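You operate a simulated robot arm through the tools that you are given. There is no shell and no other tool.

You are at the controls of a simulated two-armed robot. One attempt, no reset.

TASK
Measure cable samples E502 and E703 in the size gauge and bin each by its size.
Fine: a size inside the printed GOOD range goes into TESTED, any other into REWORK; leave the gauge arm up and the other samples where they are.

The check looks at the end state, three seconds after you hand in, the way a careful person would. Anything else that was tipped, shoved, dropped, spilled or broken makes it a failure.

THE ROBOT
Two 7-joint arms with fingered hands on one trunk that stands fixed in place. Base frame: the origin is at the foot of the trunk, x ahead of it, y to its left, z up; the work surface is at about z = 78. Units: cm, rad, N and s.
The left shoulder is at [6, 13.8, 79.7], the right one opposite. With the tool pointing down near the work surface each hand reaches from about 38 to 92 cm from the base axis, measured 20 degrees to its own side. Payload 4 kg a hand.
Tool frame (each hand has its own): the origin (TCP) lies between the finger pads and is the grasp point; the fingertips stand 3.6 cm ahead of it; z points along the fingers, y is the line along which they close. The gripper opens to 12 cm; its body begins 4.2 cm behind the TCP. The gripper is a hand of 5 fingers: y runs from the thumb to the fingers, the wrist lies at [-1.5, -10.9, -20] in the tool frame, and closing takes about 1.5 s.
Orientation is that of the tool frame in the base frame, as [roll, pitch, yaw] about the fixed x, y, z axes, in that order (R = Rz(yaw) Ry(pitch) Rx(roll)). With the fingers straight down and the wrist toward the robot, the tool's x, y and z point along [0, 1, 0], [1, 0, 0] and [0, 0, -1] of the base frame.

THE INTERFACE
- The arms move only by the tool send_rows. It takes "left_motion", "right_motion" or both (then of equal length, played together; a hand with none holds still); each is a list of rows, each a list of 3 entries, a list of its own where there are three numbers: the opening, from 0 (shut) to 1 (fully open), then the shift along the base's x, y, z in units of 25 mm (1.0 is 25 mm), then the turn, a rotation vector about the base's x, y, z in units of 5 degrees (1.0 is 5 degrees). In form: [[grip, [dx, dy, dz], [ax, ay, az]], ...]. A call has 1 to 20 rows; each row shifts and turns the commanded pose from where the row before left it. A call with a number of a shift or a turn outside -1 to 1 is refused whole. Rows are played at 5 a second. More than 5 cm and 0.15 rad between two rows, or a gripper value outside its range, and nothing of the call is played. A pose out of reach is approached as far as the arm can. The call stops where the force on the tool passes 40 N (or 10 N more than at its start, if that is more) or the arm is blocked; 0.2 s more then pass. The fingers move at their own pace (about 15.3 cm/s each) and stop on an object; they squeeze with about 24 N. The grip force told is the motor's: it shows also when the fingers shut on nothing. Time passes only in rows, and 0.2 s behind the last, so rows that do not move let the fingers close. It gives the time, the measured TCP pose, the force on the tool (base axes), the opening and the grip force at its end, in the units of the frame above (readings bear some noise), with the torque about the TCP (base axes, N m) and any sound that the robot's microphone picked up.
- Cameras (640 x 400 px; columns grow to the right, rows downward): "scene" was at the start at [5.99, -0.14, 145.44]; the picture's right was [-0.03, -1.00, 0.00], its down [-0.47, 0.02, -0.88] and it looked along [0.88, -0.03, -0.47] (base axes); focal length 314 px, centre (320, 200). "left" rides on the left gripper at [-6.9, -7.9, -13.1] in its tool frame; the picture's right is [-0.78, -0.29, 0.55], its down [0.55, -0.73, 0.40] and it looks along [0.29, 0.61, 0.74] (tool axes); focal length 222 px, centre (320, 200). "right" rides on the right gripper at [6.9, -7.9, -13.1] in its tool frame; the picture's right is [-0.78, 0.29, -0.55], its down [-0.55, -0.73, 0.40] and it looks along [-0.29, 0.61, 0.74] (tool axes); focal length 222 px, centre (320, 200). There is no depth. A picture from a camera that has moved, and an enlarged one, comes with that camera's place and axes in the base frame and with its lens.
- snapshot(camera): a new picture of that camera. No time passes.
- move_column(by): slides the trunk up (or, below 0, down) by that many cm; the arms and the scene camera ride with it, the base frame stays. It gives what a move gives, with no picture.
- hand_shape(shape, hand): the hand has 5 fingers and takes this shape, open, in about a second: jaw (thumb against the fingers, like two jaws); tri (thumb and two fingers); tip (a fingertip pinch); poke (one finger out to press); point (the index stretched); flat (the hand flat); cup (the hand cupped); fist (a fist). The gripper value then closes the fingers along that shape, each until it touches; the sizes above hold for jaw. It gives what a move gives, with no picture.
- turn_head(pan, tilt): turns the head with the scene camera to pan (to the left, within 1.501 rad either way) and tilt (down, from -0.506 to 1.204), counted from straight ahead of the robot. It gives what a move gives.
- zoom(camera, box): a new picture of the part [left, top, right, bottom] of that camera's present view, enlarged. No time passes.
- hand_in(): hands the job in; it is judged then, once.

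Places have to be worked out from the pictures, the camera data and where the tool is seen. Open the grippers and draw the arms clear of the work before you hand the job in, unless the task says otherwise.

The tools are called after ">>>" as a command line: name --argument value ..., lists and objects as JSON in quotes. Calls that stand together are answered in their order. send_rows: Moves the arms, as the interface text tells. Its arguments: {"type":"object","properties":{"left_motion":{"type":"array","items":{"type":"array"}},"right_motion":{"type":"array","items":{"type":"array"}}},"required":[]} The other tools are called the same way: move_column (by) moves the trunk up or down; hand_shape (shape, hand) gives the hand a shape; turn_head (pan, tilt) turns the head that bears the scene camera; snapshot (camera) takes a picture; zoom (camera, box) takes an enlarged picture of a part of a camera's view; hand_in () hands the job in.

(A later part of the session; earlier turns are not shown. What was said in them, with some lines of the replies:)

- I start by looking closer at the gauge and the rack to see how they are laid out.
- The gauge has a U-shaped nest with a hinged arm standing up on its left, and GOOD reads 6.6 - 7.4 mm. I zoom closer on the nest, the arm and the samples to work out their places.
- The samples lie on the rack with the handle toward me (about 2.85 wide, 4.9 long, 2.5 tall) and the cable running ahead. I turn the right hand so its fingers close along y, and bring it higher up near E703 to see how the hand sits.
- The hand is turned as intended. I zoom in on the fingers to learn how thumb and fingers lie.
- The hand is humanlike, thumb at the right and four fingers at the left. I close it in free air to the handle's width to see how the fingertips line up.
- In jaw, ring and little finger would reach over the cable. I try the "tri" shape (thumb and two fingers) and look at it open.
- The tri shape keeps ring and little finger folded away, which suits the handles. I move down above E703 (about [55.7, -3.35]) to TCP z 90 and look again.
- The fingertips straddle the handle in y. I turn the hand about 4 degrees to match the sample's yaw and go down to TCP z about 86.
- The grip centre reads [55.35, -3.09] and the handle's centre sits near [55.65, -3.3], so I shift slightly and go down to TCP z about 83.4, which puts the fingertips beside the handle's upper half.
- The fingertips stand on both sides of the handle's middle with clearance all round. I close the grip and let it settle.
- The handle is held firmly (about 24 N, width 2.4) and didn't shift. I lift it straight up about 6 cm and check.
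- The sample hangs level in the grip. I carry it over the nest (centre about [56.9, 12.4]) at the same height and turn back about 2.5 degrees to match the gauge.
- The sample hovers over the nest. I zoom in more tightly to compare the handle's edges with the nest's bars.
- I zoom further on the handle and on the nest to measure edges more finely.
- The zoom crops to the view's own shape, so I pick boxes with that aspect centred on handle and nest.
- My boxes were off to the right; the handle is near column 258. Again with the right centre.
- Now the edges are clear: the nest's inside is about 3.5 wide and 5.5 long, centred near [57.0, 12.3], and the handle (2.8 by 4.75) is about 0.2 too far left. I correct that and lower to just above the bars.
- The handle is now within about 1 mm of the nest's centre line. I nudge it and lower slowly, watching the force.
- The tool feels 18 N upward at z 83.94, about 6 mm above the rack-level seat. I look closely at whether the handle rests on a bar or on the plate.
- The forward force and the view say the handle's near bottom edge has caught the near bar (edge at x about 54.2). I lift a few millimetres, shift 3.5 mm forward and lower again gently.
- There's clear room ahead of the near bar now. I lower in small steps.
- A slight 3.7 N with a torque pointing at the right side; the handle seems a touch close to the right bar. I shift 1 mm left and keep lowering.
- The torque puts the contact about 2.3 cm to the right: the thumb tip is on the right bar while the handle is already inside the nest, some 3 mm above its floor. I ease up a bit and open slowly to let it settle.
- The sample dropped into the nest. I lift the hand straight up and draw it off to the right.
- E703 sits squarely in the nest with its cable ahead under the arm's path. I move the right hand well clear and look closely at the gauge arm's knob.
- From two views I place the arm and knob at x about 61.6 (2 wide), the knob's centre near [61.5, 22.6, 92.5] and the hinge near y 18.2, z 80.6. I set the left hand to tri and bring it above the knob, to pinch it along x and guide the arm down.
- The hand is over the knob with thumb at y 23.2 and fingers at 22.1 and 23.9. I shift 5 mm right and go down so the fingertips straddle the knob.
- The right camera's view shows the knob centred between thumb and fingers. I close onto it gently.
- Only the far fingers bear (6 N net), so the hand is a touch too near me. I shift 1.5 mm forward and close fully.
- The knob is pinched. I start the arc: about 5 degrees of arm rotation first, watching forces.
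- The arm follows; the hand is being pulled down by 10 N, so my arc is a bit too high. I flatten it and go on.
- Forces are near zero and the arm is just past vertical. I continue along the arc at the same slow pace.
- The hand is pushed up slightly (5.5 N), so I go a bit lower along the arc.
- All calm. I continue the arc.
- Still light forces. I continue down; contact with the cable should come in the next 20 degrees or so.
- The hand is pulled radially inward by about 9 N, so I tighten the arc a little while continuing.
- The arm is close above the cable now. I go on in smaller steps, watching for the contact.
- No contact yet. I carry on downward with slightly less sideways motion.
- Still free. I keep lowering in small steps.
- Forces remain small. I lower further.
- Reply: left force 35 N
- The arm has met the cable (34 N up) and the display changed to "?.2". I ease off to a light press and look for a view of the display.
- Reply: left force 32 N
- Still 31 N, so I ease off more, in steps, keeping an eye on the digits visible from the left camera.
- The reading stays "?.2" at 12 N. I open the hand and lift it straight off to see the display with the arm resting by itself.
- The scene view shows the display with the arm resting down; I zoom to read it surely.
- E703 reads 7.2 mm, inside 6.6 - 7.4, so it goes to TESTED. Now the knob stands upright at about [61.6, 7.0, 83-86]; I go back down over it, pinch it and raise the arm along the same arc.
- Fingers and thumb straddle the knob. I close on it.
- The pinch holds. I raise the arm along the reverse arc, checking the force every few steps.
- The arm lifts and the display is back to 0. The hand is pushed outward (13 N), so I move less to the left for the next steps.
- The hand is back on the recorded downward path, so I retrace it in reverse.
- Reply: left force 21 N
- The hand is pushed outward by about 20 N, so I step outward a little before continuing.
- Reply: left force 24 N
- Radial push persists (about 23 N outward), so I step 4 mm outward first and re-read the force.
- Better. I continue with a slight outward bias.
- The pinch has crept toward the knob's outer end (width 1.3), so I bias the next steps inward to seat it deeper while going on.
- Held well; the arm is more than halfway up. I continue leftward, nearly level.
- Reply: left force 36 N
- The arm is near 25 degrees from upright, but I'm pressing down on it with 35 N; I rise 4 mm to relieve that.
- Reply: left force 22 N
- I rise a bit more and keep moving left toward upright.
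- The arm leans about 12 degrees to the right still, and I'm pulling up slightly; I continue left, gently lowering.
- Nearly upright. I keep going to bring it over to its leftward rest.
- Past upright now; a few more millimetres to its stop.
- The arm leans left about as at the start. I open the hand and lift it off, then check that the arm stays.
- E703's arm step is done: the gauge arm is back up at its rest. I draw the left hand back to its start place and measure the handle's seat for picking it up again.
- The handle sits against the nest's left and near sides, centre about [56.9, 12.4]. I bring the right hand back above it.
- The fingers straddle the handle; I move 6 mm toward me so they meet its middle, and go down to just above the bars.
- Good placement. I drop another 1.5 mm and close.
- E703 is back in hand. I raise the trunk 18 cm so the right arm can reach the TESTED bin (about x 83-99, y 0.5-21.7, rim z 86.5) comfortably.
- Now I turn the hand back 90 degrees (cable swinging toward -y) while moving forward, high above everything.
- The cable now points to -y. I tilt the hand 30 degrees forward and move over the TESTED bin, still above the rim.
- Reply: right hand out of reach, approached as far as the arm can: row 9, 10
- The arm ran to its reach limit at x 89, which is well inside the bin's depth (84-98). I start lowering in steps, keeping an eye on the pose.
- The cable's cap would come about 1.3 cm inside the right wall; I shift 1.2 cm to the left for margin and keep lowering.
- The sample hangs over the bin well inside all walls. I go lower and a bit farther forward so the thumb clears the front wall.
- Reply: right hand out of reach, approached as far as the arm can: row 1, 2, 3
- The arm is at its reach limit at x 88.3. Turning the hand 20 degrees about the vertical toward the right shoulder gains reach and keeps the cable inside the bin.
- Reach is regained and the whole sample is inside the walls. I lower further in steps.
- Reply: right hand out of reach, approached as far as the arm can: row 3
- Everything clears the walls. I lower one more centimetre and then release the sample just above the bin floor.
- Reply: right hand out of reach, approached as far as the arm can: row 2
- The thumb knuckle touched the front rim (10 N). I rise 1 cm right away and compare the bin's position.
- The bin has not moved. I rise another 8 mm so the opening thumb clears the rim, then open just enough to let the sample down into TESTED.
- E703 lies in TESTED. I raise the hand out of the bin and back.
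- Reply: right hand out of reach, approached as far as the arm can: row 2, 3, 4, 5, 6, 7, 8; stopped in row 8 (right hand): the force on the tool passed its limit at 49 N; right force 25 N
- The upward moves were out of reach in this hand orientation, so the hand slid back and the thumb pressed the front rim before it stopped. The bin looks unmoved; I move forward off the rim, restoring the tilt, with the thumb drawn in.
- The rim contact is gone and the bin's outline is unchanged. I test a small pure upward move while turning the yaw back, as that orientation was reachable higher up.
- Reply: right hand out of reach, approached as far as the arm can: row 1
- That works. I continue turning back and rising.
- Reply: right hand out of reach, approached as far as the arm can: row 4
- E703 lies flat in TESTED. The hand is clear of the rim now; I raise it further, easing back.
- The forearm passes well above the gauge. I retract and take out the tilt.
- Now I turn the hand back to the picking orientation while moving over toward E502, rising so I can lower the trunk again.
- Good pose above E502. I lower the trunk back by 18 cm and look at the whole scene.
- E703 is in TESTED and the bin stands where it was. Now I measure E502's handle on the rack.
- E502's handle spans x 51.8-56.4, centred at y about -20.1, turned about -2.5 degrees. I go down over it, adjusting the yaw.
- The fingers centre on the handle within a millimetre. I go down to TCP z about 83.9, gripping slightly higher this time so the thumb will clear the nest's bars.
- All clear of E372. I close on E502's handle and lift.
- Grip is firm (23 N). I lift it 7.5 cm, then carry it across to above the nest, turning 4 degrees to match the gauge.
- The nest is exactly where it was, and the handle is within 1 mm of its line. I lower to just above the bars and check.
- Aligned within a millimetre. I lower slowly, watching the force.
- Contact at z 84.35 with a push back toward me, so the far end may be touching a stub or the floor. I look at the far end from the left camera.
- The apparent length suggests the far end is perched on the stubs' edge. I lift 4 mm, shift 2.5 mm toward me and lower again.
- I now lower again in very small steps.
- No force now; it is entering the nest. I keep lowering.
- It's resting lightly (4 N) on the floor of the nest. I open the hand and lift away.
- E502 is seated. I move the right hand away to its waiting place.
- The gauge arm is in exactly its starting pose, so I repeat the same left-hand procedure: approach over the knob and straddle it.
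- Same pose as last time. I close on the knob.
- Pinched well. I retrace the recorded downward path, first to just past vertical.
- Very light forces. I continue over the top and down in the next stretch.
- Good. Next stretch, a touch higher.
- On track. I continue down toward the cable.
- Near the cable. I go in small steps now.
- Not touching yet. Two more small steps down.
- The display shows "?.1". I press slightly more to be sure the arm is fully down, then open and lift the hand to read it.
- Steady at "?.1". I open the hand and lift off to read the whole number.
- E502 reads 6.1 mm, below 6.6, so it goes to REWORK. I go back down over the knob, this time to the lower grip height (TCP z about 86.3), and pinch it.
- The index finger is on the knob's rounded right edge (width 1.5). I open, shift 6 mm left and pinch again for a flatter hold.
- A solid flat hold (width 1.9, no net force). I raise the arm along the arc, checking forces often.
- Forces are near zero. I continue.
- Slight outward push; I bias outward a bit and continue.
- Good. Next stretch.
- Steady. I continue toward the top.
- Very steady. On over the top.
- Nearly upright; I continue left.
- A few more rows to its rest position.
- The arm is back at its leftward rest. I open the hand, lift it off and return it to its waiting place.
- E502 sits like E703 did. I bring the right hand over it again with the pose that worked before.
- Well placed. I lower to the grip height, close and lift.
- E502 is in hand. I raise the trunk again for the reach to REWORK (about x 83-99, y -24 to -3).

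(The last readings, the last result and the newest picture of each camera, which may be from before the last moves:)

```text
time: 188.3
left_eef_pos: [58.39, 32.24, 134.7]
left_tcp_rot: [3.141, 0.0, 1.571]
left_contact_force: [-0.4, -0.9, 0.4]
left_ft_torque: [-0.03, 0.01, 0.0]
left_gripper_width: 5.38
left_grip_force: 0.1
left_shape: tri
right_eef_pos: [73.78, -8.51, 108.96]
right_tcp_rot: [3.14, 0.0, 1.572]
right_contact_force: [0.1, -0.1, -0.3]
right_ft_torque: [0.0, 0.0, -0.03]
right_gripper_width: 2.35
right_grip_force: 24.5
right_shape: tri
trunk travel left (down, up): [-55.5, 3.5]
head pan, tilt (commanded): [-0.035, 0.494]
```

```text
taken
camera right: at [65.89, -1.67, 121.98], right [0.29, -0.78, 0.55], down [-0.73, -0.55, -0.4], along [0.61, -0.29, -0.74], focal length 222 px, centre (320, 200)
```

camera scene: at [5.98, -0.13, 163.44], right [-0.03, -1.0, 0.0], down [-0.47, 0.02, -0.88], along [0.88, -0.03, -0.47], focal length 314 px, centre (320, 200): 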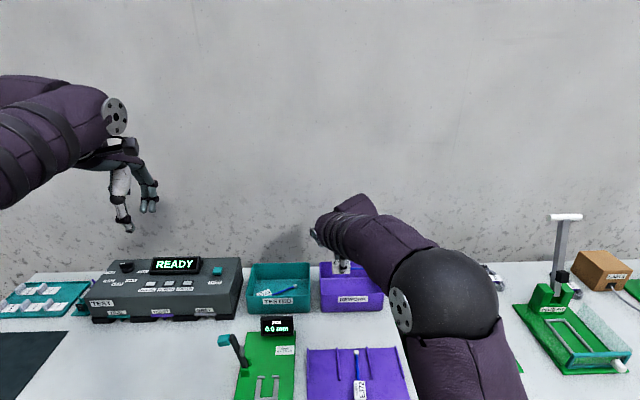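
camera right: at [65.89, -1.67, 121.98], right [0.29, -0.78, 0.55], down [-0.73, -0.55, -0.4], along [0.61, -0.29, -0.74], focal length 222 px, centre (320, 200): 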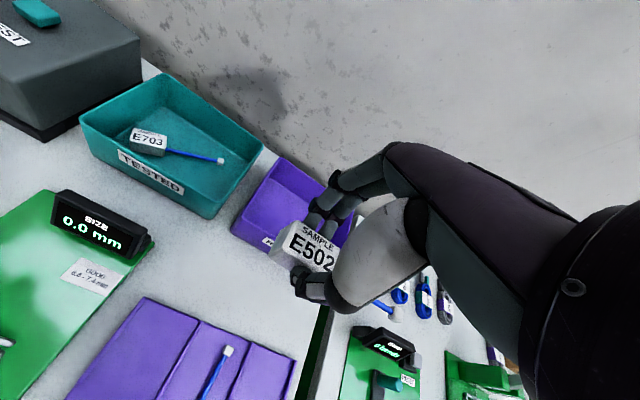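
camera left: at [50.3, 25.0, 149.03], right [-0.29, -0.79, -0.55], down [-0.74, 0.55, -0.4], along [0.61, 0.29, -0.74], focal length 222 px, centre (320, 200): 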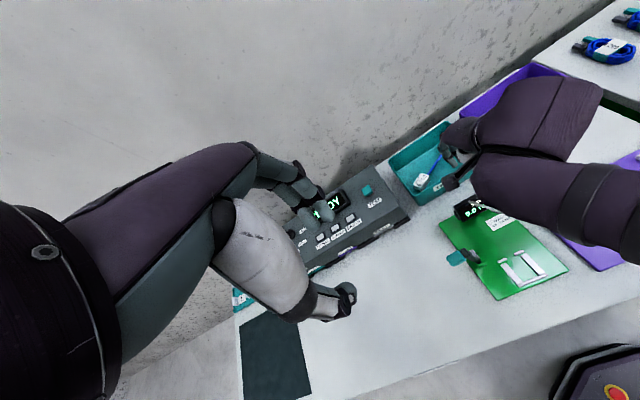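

Good pose; E703 is seen lying in TESTED. I tilt the hand 20 degrees forward and move over the REWORK bin.

>>> send_rows --right_motion '[[0, [0.7, 0, -0.3], [0, -1, 0]], [0, [0.7, 0, -0.4], [0, -1, 0]], [0, [0.7, 0, -0.5], [0, -1, 0]], [0, [0.7, 0, -0.5], [0, -1, 0]], [0, [0.7, 0, -0.5], [0, 0, 0]], [0, [0.7, 0, -0.5], [0, 0, 0]], [0, [0.7, 0, -0.5], [0, 0, 0]], [0, [0.7, 0, -0.5], [0, 0, 0]], [0, [0.6, 0, -0.5], [0, 0, 0]], [0, [0, 0, 0], [0, 0, 0]]]'

>>> snapshot --camera "right"

>>> zoom --camera "scene" --box '[260, 220, 420, 320]'

>>> zoom --camera "left" --box '[440, 40, 600, 140]'

```text
time: 190.5
left_eef_pos: [58.37, 32.3, 134.8]
left_tcp_rot: [3.14, -0.001, 1.572]
left_contact_force: [-0.3, 0.1, -0.5]
left_ft_torque: [0.01, 0.01, 0.0]
left_gripper_width: 5.37
left_grip_force: 0.0
left_shape: tri
right_eef_pos: [89.24, -8.69, 98.35]
right_tcp_rot: [2.791, 0.0, 1.573]
right_contact_force: [-0.2, -0.9, -0.9]
right_ft_torque: [0.0, 0.01, 0.02]
right_gripper_width: 2.38
right_grip_force: 24.5
right_shape: tri
trunk travel left (down, up): [-55.5, 3.5]
head pan, tilt (commanded): [-0.035, 0.494]
```

```text
taken
camera right: at [77.35, -1.79, 107.87], right [0.09, -0.78, 0.61], down [-0.55, -0.55, -0.63], along [0.83, -0.28, -0.48], focal length 222 px, centre (320, 200)
```

right: 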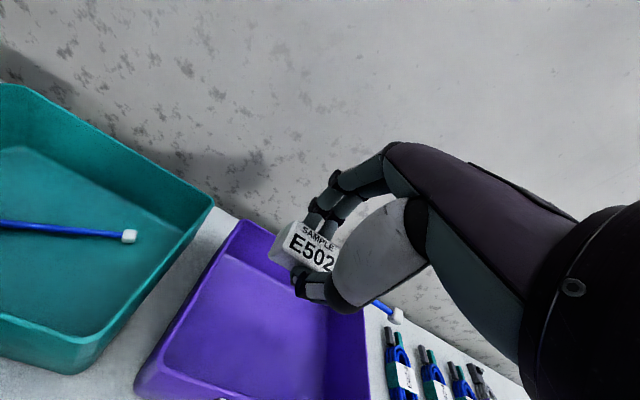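

```text
4.00 times, centred on (340, 270) of scene
camera zoom: at [5.97, -0.13, 163.44], right [-0.03, -1.0, 0.0], down [-0.47, 0.02, -0.88], along [0.88, -0.03, -0.47], focal length 1256 px, centre (240, -80)
```

zoom: 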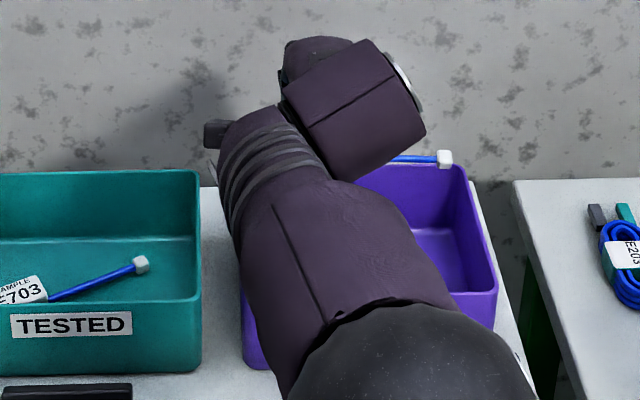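

```text
4.00 times, centred on (520, 90) of left
camera zoom: at [50.51, 25.25, 147.82], right [-0.29, -0.78, -0.55], down [-0.73, 0.55, -0.4], along [0.61, 0.29, -0.74], focal length 888 px, centre (-480, 640)
```

zoom: 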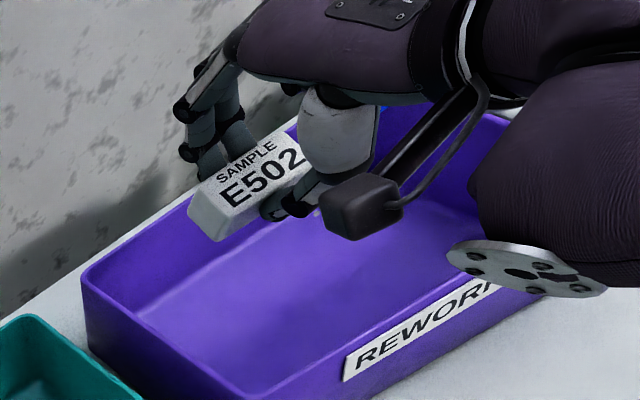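

The sample is over REWORK with good margins on every side. I lower it, moving slightly forward.

>>> send_rows --right_motion '[[0, [0.2, 0, -0.5], [0, 0, 0]], [0, [0.2, 0, -0.5], [0, 0, 0]], [0, [0.2, 0, -0.5], [0, 0, 0]], [0, [0.15, 0, -0.5], [0, 0, 0]], [0, [0, 0, -0.5], [0, 0, 0]], [0, [0, 0, 0], [0, 0, 0]]]'

>>> snapshot --camera "right"

>>> zoom --camera "left" --box '[440, 40, 600, 140]'

```text
time: 191.9
left_eef_pos: [58.3, 32.25, 134.7]
left_tcp_rot: [3.141, 0.0, 1.571]
left_contact_force: [0.5, -0.1, 0.9]
left_ft_torque: [0.01, 0.03, -0.01]
left_gripper_width: 5.39
left_grip_force: 0.1
left_shape: tri
right_eef_pos: [91.25, -8.6, 92.14]
right_tcp_rot: [2.789, -0.001, 1.573]
right_contact_force: [-0.1, 0.4, -0.6]
right_ft_torque: [0.01, 0.0, 0.0]
right_gripper_width: 2.39
right_grip_force: 23.8
right_shape: tri
trunk travel left (down, up): [-55.5, 3.5]
head pan, tilt (commanded): [-0.035, 0.494]
```

```text
taken
camera right: at [79.27, -1.75, 101.59], right [0.09, -0.78, 0.61], down [-0.55, -0.55, -0.63], along [0.83, -0.29, -0.48], focal length 222 px, centre (320, 200)
```

right: 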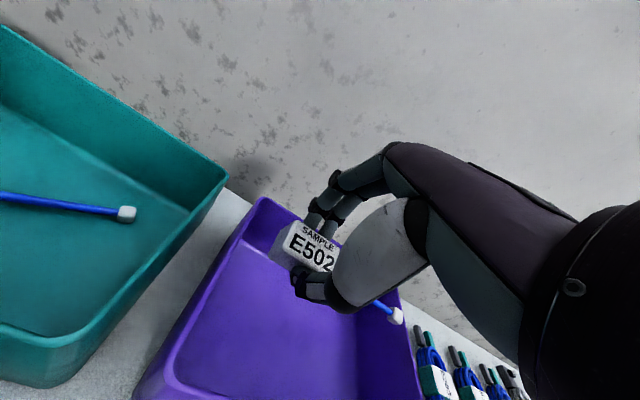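

```text
4.00 times, centred on (520, 90) of left
camera zoom: at [50.54, 25.24, 147.81], right [-0.29, -0.78, -0.55], down [-0.74, 0.55, -0.4], along [0.61, 0.29, -0.74], focal length 888 px, centre (-480, 640)
```

zoom: 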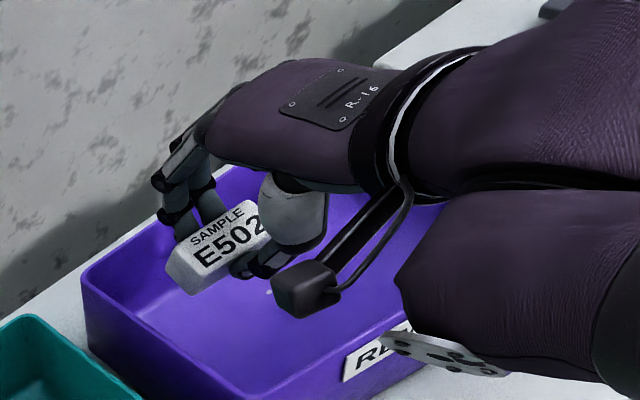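

Clear all around. I lower further into the bin.

>>> send_rows --right_motion '[[0, [0.05, 0, -0.5], [0, 0, 0]], [0, [0.05, 0, -0.5], [0, 0, 0]], [0, [0, 0, -0.5], [0, 0, 0]], [0, [0, 0, -0.4], [0, 0, 0]], [0, [0, 0, 0], [0, 0, 0]]]'

>>> snapshot --camera "right"

>>> zoom --camera "left" --box '[440, 40, 600, 140]'

>>> zoom --camera "scene" --box '[260, 220, 420, 320]'

```text
time: 193.1
left_eef_pos: [58.39, 32.37, 134.65]
left_tcp_rot: [3.14, 0.0, 1.571]
left_contact_force: [-0.8, 0.0, 0.1]
left_ft_torque: [-0.02, -0.03, 0.01]
left_gripper_width: 5.35
left_grip_force: 0.1
left_shape: tri
right_eef_pos: [91.39, -8.77, 87.29]
right_tcp_rot: [2.79, 0.0, 1.573]
right_contact_force: [0.2, -0.3, -0.8]
right_ft_torque: [0.0, 0.03, 0.02]
right_gripper_width: 2.36
right_grip_force: 24.1
right_shape: tri
trunk travel left (down, up): [-55.5, 3.5]
head pan, tilt (commanded): [-0.035, 0.494]
```

```text
taken
camera right: at [79.4, -1.76, 96.83], right [0.09, -0.78, 0.61], down [-0.55, -0.55, -0.63], along [0.83, -0.28, -0.48], focal length 222 px, centre (320, 200)
```

right: 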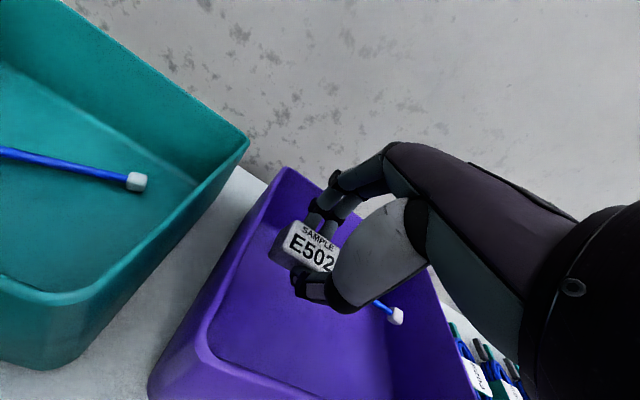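

```text
4.00 times, centred on (520, 90) of left
camera zoom: at [50.54, 25.24, 147.81], right [-0.29, -0.78, -0.55], down [-0.74, 0.55, -0.4], along [0.61, 0.29, -0.74], focal length 888 px, centre (-480, 640)
```

zoom: 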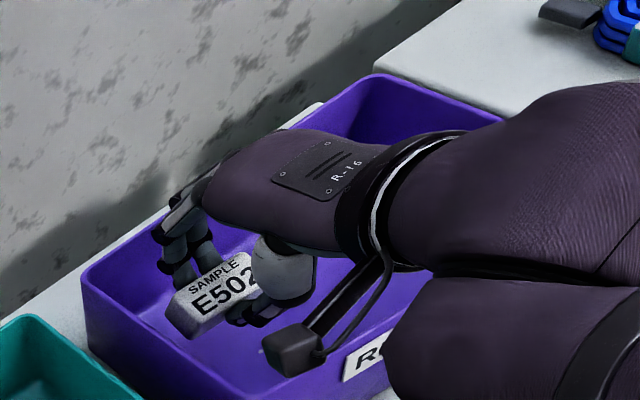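

```text
4.00 times, centred on (340, 270) of scene
camera zoom: at [6.01, -0.14, 163.44], right [-0.03, -1.0, 0.0], down [-0.47, 0.02, -0.88], along [0.88, -0.03, -0.47], focal length 1256 px, centre (240, -80)
```

zoom: 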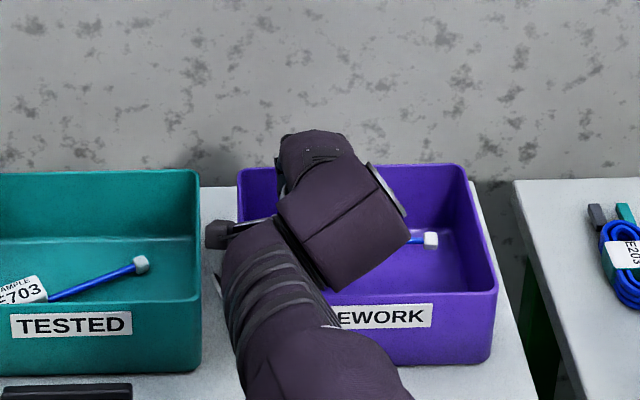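

Still clear; the thumb is well inside the front wall. I lower in small steps toward the floor.

>>> send_rows --right_motion '[[0, [0, 0, -0.2], [0, 0, 0]], [0, [0, 0, -0.2], [0, 0, 0]], [0, [0, 0, -0.2], [0, 0, 0]], [0, [0, 0, 0], [0, 0, 0]]]'

>>> snapshot --camera "right"

>>> zoom --camera "left" --box '[440, 50, 568, 130]'

```text
time: 194.1
left_eef_pos: [58.5, 32.18, 134.7]
left_tcp_rot: [-3.141, 0.001, 1.57]
left_contact_force: [-0.1, -0.7, -0.5]
left_ft_torque: [0.0, -0.01, -0.02]
left_gripper_width: 5.38
left_grip_force: 0.1
left_shape: tri
right_eef_pos: [91.32, -8.63, 85.95]
right_tcp_rot: [2.792, 0.0, 1.573]
right_contact_force: [1.1, 0.3, -0.8]
right_ft_torque: [0.06, 0.0, 0.0]
right_gripper_width: 2.34
right_grip_force: 24.3
right_shape: tri
trunk travel left (down, up): [-55.5, 3.5]
head pan, tilt (commanded): [-0.035, 0.494]
```

```text
taken
camera right: at [79.43, -1.68, 95.41], right [0.09, -0.78, 0.61], down [-0.55, -0.55, -0.63], along [0.83, -0.28, -0.48], focal length 222 px, centre (320, 200)
```

right: 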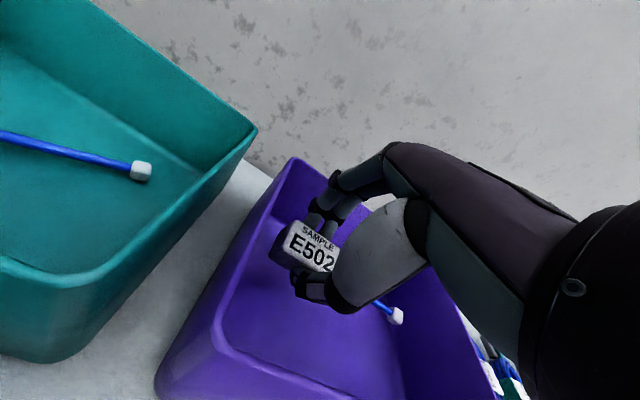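

```text
5.00 times, centred on (504, 90) of left
camera zoom: at [50.55, 25.24, 147.8], right [-0.29, -0.78, -0.55], down [-0.74, 0.55, -0.4], along [0.61, 0.29, -0.74], focal length 1111 px, centre (-600, 750)
```

zoom: 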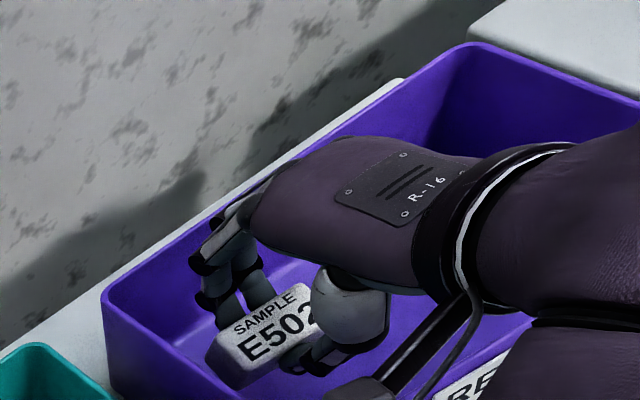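

No contact yet. I lower 8 mm more and release.

>>> send_rows --right_motion '[[0, [0, 0, -0.16], [0, 0, 0]], [0, [0, 0, -0.16], [0, 0, 0]], [0, [0, 0, 0], [0, 0, 0]]]'

>>> send_rows --right_motion '[[0.22, [0, 0, 0], [0, 0, 0]], [0.26, [0, 0, 0], [0, 0, 0]], [0.3, [0, 0, 0], [0, 0, 0]], [0.34, [0, 0, 0], [0, 0, 0]], [0.34, [0, 0, 0], [0, 0, 0]]]'

>>> snapshot --camera "right"

>>> zoom --camera "left" --box '[440, 50, 568, 130]'

```text
time: 194.9
left_eef_pos: [58.26, 32.23, 134.6]
left_tcp_rot: [-3.14, 0.0, 1.571]
left_contact_force: [-0.1, -1.5, -0.4]
left_ft_torque: [0.01, -0.02, 0.0]
left_gripper_width: 5.4
left_grip_force: 0.2
left_shape: tri
right_eef_pos: [91.53, -8.6, 84.98]
right_tcp_rot: [2.789, 0.0, 1.571]
right_contact_force: [-0.1, -0.3, -1.6]
right_ft_torque: [0.02, -0.01, -0.02]
right_gripper_width: 2.34
right_grip_force: 24.1
right_shape: tri
trunk travel left (down, up): [-55.5, 3.5]
head pan, tilt (commanded): [-0.035, 0.494]
```

```text
time: 196.1
left_eef_pos: [58.33, 32.27, 134.71]
left_tcp_rot: [3.141, 0.0, 1.57]
left_contact_force: [0.3, 0.0, 0.0]
left_ft_torque: [-0.01, 0.0, 0.03]
left_gripper_width: 5.37
left_grip_force: 0.1
left_shape: tri
right_eef_pos: [91.57, -8.61, 85.0]
right_tcp_rot: [2.791, 0.0, 1.572]
right_contact_force: [0.4, 0.4, -1.4]
right_ft_torque: [-0.02, 0.02, 0.01]
right_gripper_width: 4.01
right_grip_force: 0.1
right_shape: tri
trunk travel left (down, up): [-55.5, 3.5]
head pan, tilt (commanded): [-0.035, 0.494]
```

```text
taken
camera right: at [79.46, -1.69, 94.57], right [0.09, -0.78, 0.61], down [-0.55, -0.55, -0.63], along [0.83, -0.28, -0.48], focal length 222 px, centre (320, 200)
```

right: 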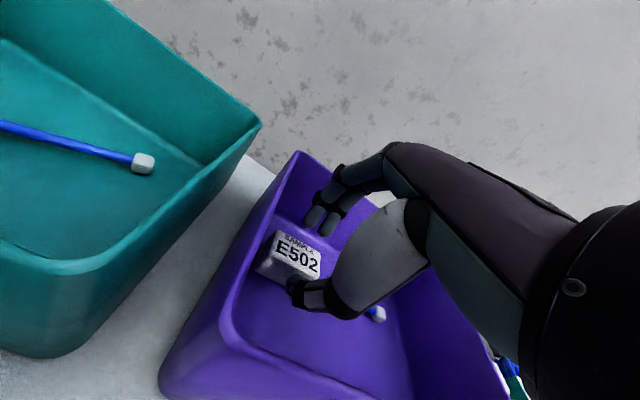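

```text
5.00 times, centred on (504, 90) of left
camera zoom: at [50.54, 25.24, 147.8], right [-0.29, -0.78, -0.55], down [-0.74, 0.55, -0.4], along [0.61, 0.29, -0.74], focal length 1111 px, centre (-600, 750)
```

zoom: 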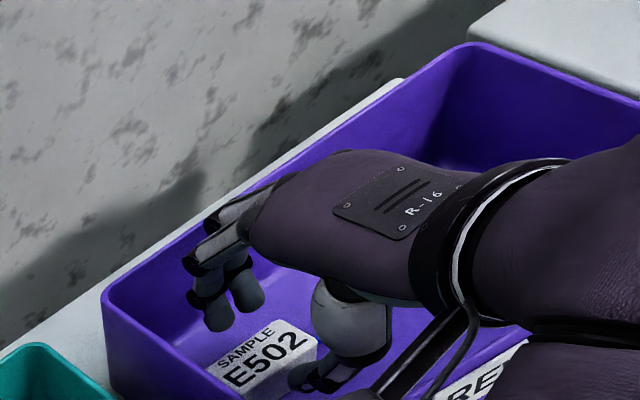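

E502 lies in REWORK. I raise the hand straight up along the way it came, checking for reach warnings.

>>> send_rows --right_motion '[[0.36, [0, 0, 0.3], [0, 0, 0]], [0.36, [0, 0, 0.4], [0, 0, 0]], [0.36, [0, 0, 0.5], [0, 0, 0]], [0.36, [-0.02, 0, 0.5], [0, 0, 0]], [0.36, [-0.05, 0, 0.5], [0, 0, 0]], [0.36, [-0.1, 0, 0.5], [0, 0, 0]], [0.36, [0, 0, 0], [0, 0, 0]]]'

>>> snapshot --camera "right"

```text
time: 197.7
left_eef_pos: [58.33, 32.24, 134.72]
left_tcp_rot: [-3.141, -0.001, 1.57]
left_contact_force: [-0.1, 0.1, 0.2]
left_ft_torque: [0.03, 0.0, 0.03]
left_gripper_width: 5.37
left_grip_force: 0.1
left_shape: tri
right_eef_pos: [91.0, -8.56, 91.66]
right_tcp_rot: [2.79, -0.001, 1.574]
right_contact_force: [-0.4, -0.1, -1.1]
right_ft_torque: [0.04, 0.0, 0.01]
right_gripper_width: 4.28
right_grip_force: 0.1
right_shape: tri
trunk travel left (down, up): [-55.5, 3.5]
head pan, tilt (commanded): [-0.035, 0.494]
```

```text
taken
camera right: at [78.97, -1.66, 101.26], right [0.09, -0.78, 0.61], down [-0.55, -0.55, -0.63], along [0.83, -0.28, -0.48], focal length 222 px, centre (320, 200)
```

right: 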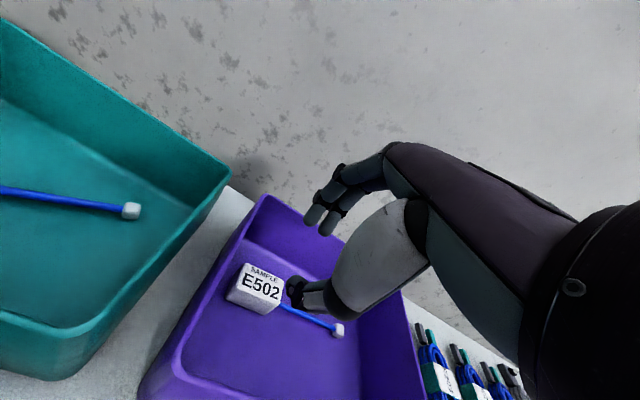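

It lies flat in REWORK. I continue up and back, removing the tilt once above the rim.

>>> send_rows --right_motion '[[0.4, [-0.2, 0, 0.5], [0, 0, 0]], [0.4, [-0.2, 0, 0.5], [0, 0, 0]], [0.4, [-0.3, 0, 0.6], [0, 0, 0]], [0.4, [-0.4, 0, 0.6], [0, 0, 0]], [0.4, [-0.6, -0.2, 0.5], [0, 1, 0]], [0.4, [-0.7, -0.4, 0.5], [0, 1, 0]], [0.4, [-0.7, -0.5, 0.5], [0, 1, 0]], [0.4, [-0.7, -0.5, 0.5], [0, 1, 0]], [0.5, [-0.7, -0.6, 0.5], [0, 0, 0]], [0.6, [-0.7, -0.6, 0.5], [0, 0, 0]], [0.7, [-0.7, -0.6, 0.5], [0, 0, 0]], [0.8, [-0.6, -0.6, 0.5], [0, 0, 0]], [1, [-0.4, -0.6, 0.5], [0, 0, 0]], [1, [0, 0, 0], [0, 0, 0]]]'

>>> snapshot --camera "scene"

```text
time: 200.7
left_eef_pos: [58.3, 32.3, 134.71]
left_tcp_rot: [3.141, -0.002, 1.571]
left_contact_force: [0.4, 0.6, -0.3]
left_ft_torque: [-0.02, 0.03, 0.01]
left_gripper_width: 5.39
left_grip_force: 0.0
left_shape: tri
right_eef_pos: [73.92, -20.02, 108.52]
right_tcp_rot: [3.138, 0.0, 1.573]
right_contact_force: [-0.4, -0.2, -0.1]
right_ft_torque: [0.01, 0.01, 0.0]
right_gripper_width: 11.94
right_grip_force: 0.0
right_shape: tri
trunk travel left (down, up): [-55.5, 3.5]
head pan, tilt (commanded): [-0.035, 0.494]
```

```text
taken
camera scene: at [6.03, -0.11, 163.44], right [-0.03, -1.0, 0.0], down [-0.47, 0.02, -0.88], along [0.88, -0.03, -0.47], focal length 314 px, centre (320, 200)
```

scene: 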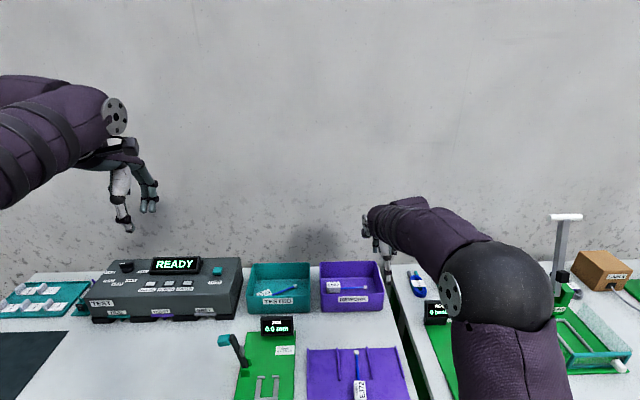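

Both samples are binned. I draw the right arm up and back, and open the left hand fully.

>>> send_rows --right_motion '[[1, [-0.4, -0.2, 0.8], [0, 0, 0]], [1, [-0.4, -0.2, 0.8], [0, 0, 0]], [1, [-0.4, -0.2, 0.8], [0, 0, 0]], [1, [-0.4, -0.2, 0.8], [0, 0, 0]], [1, [-0.4, -0.2, 0.8], [0, 0, 0]], [1, [-0.4, -0.2, 0.8], [0, 0, 0]], [1, [-0.4, -0.2, 0.8], [0, 0, 0]], [1, [-0.4, -0.2, 0.8], [0, 0, 0]]]' --left_motion '[[0.6, [0, 0, 0], [0, 0, 0]], [0.8, [0, 0, 0], [0, 0, 0]], [1, [0, 0, 0], [0, 0, 0]], [1, [0, 0, 0], [0, 0, 0]], [1, [0, 0, 0], [0, 0, 0]], [1, [0, 0, 0], [0, 0, 0]], [1, [0, 0, 0], [0, 0, 0]], [1, [0, 0, 0], [0, 0, 0]]]'

>>> snapshot --camera "scene"

>>> zoom --camera "scene" --box '[210, 250, 420, 400]'

>>> snapshot --camera "right"

>>> snapshot --camera "left"

```text
time: 202.5
left_eef_pos: [58.39, 32.28, 134.57]
left_tcp_rot: [3.14, 0.001, 1.569]
left_contact_force: [0.5, -0.1, -0.5]
left_ft_torque: [-0.04, 0.03, -0.04]
left_gripper_width: 11.94
left_grip_force: 0.0
left_shape: tri
right_eef_pos: [65.61, -24.24, 124.47]
right_tcp_rot: [3.14, 0.001, 1.573]
right_contact_force: [-0.1, -0.5, -0.4]
right_ft_torque: [-0.01, 0.02, 0.0]
right_gripper_width: 11.97
right_grip_force: 0.0
right_shape: tri
trunk travel left (down, up): [-55.5, 3.5]
head pan, tilt (commanded): [-0.035, 0.494]
```

```text
taken
camera scene: at [5.94, -0.17, 163.44], right [-0.03, -1.0, 0.0], down [-0.47, 0.02, -0.88], along [0.88, -0.03, -0.47], focal length 314 px, centre (320, 200)
```

scene: 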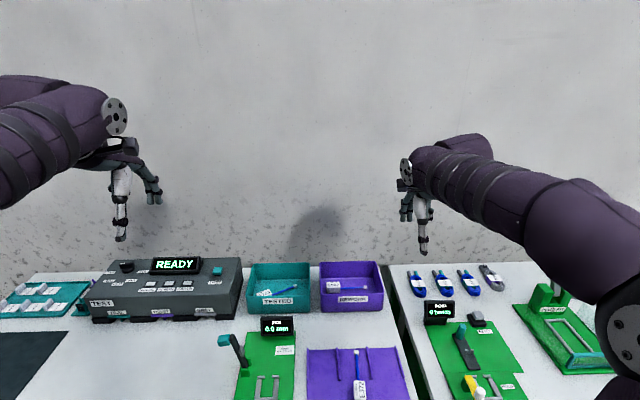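

```text
2.67 times, centred on (315, 325) of scene
camera zoom: at [5.94, -0.17, 163.44], right [-0.03, -1.0, 0.0], down [-0.47, 0.02, -0.88], along [0.88, -0.03, -0.47], focal length 838 px, centre (333, -133)
```

zoom: 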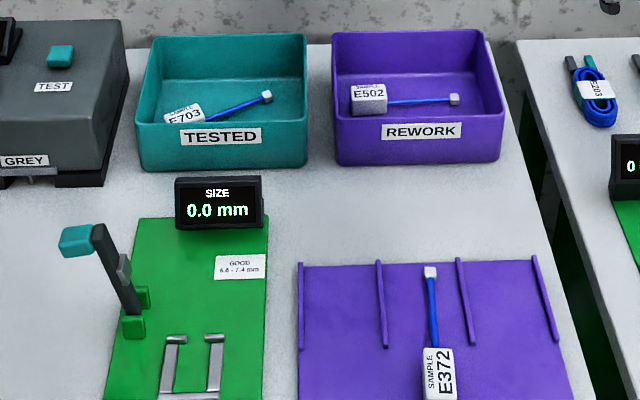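

```text
taken
camera right: at [57.67, -17.34, 137.52], right [0.29, -0.78, 0.55], down [-0.73, -0.55, -0.4], along [0.61, -0.29, -0.74], focal length 222 px, centre (320, 200)
```

right: 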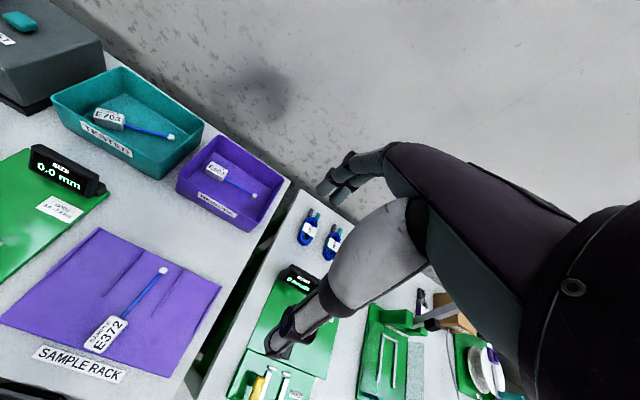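

```text
taken
camera left: at [50.48, 25.21, 147.83], right [-0.29, -0.78, -0.55], down [-0.73, 0.55, -0.4], along [0.61, 0.29, -0.74], focal length 222 px, centre (320, 200)
```

left: 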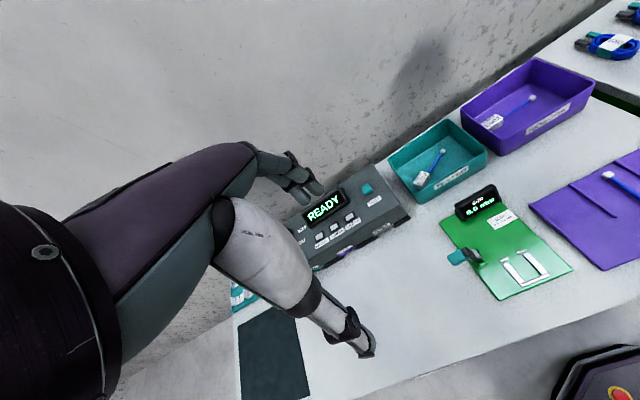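

E703 (7.2 mm) is in TESTED and E502 (6.1 mm) in REWORK. The gauge arm is up, E372 is untouched on the rack, and both hands are open and clear, so I hand the job in.

>>> hand_in

```text
The job is handed in.
```

I measured both samples in the gauge, binned them by size, and handed the job in.

| Sample | Reading | GOOD range | Bin |
|---|---|---|---|
| E703 | 7.2 mm | 6.6–7.4 mm (inside) | TESTED |
| E502 | 6.1 mm | 6.6–7.4 mm (below) | REWORK |

The gauge arm is back up in its starting position. E372 is still in its place on the rack. Both hands are open and clear of the work.

While placing E703, my thumb touched the front rim of the TESTED bin. Then, as I pulled the hand out, it pressed the rim hard enough (49 N) to stop the move. I compared the bin's position in the pictures before and after and saw no shift. The trunk is still raised 18 cm from where it started.
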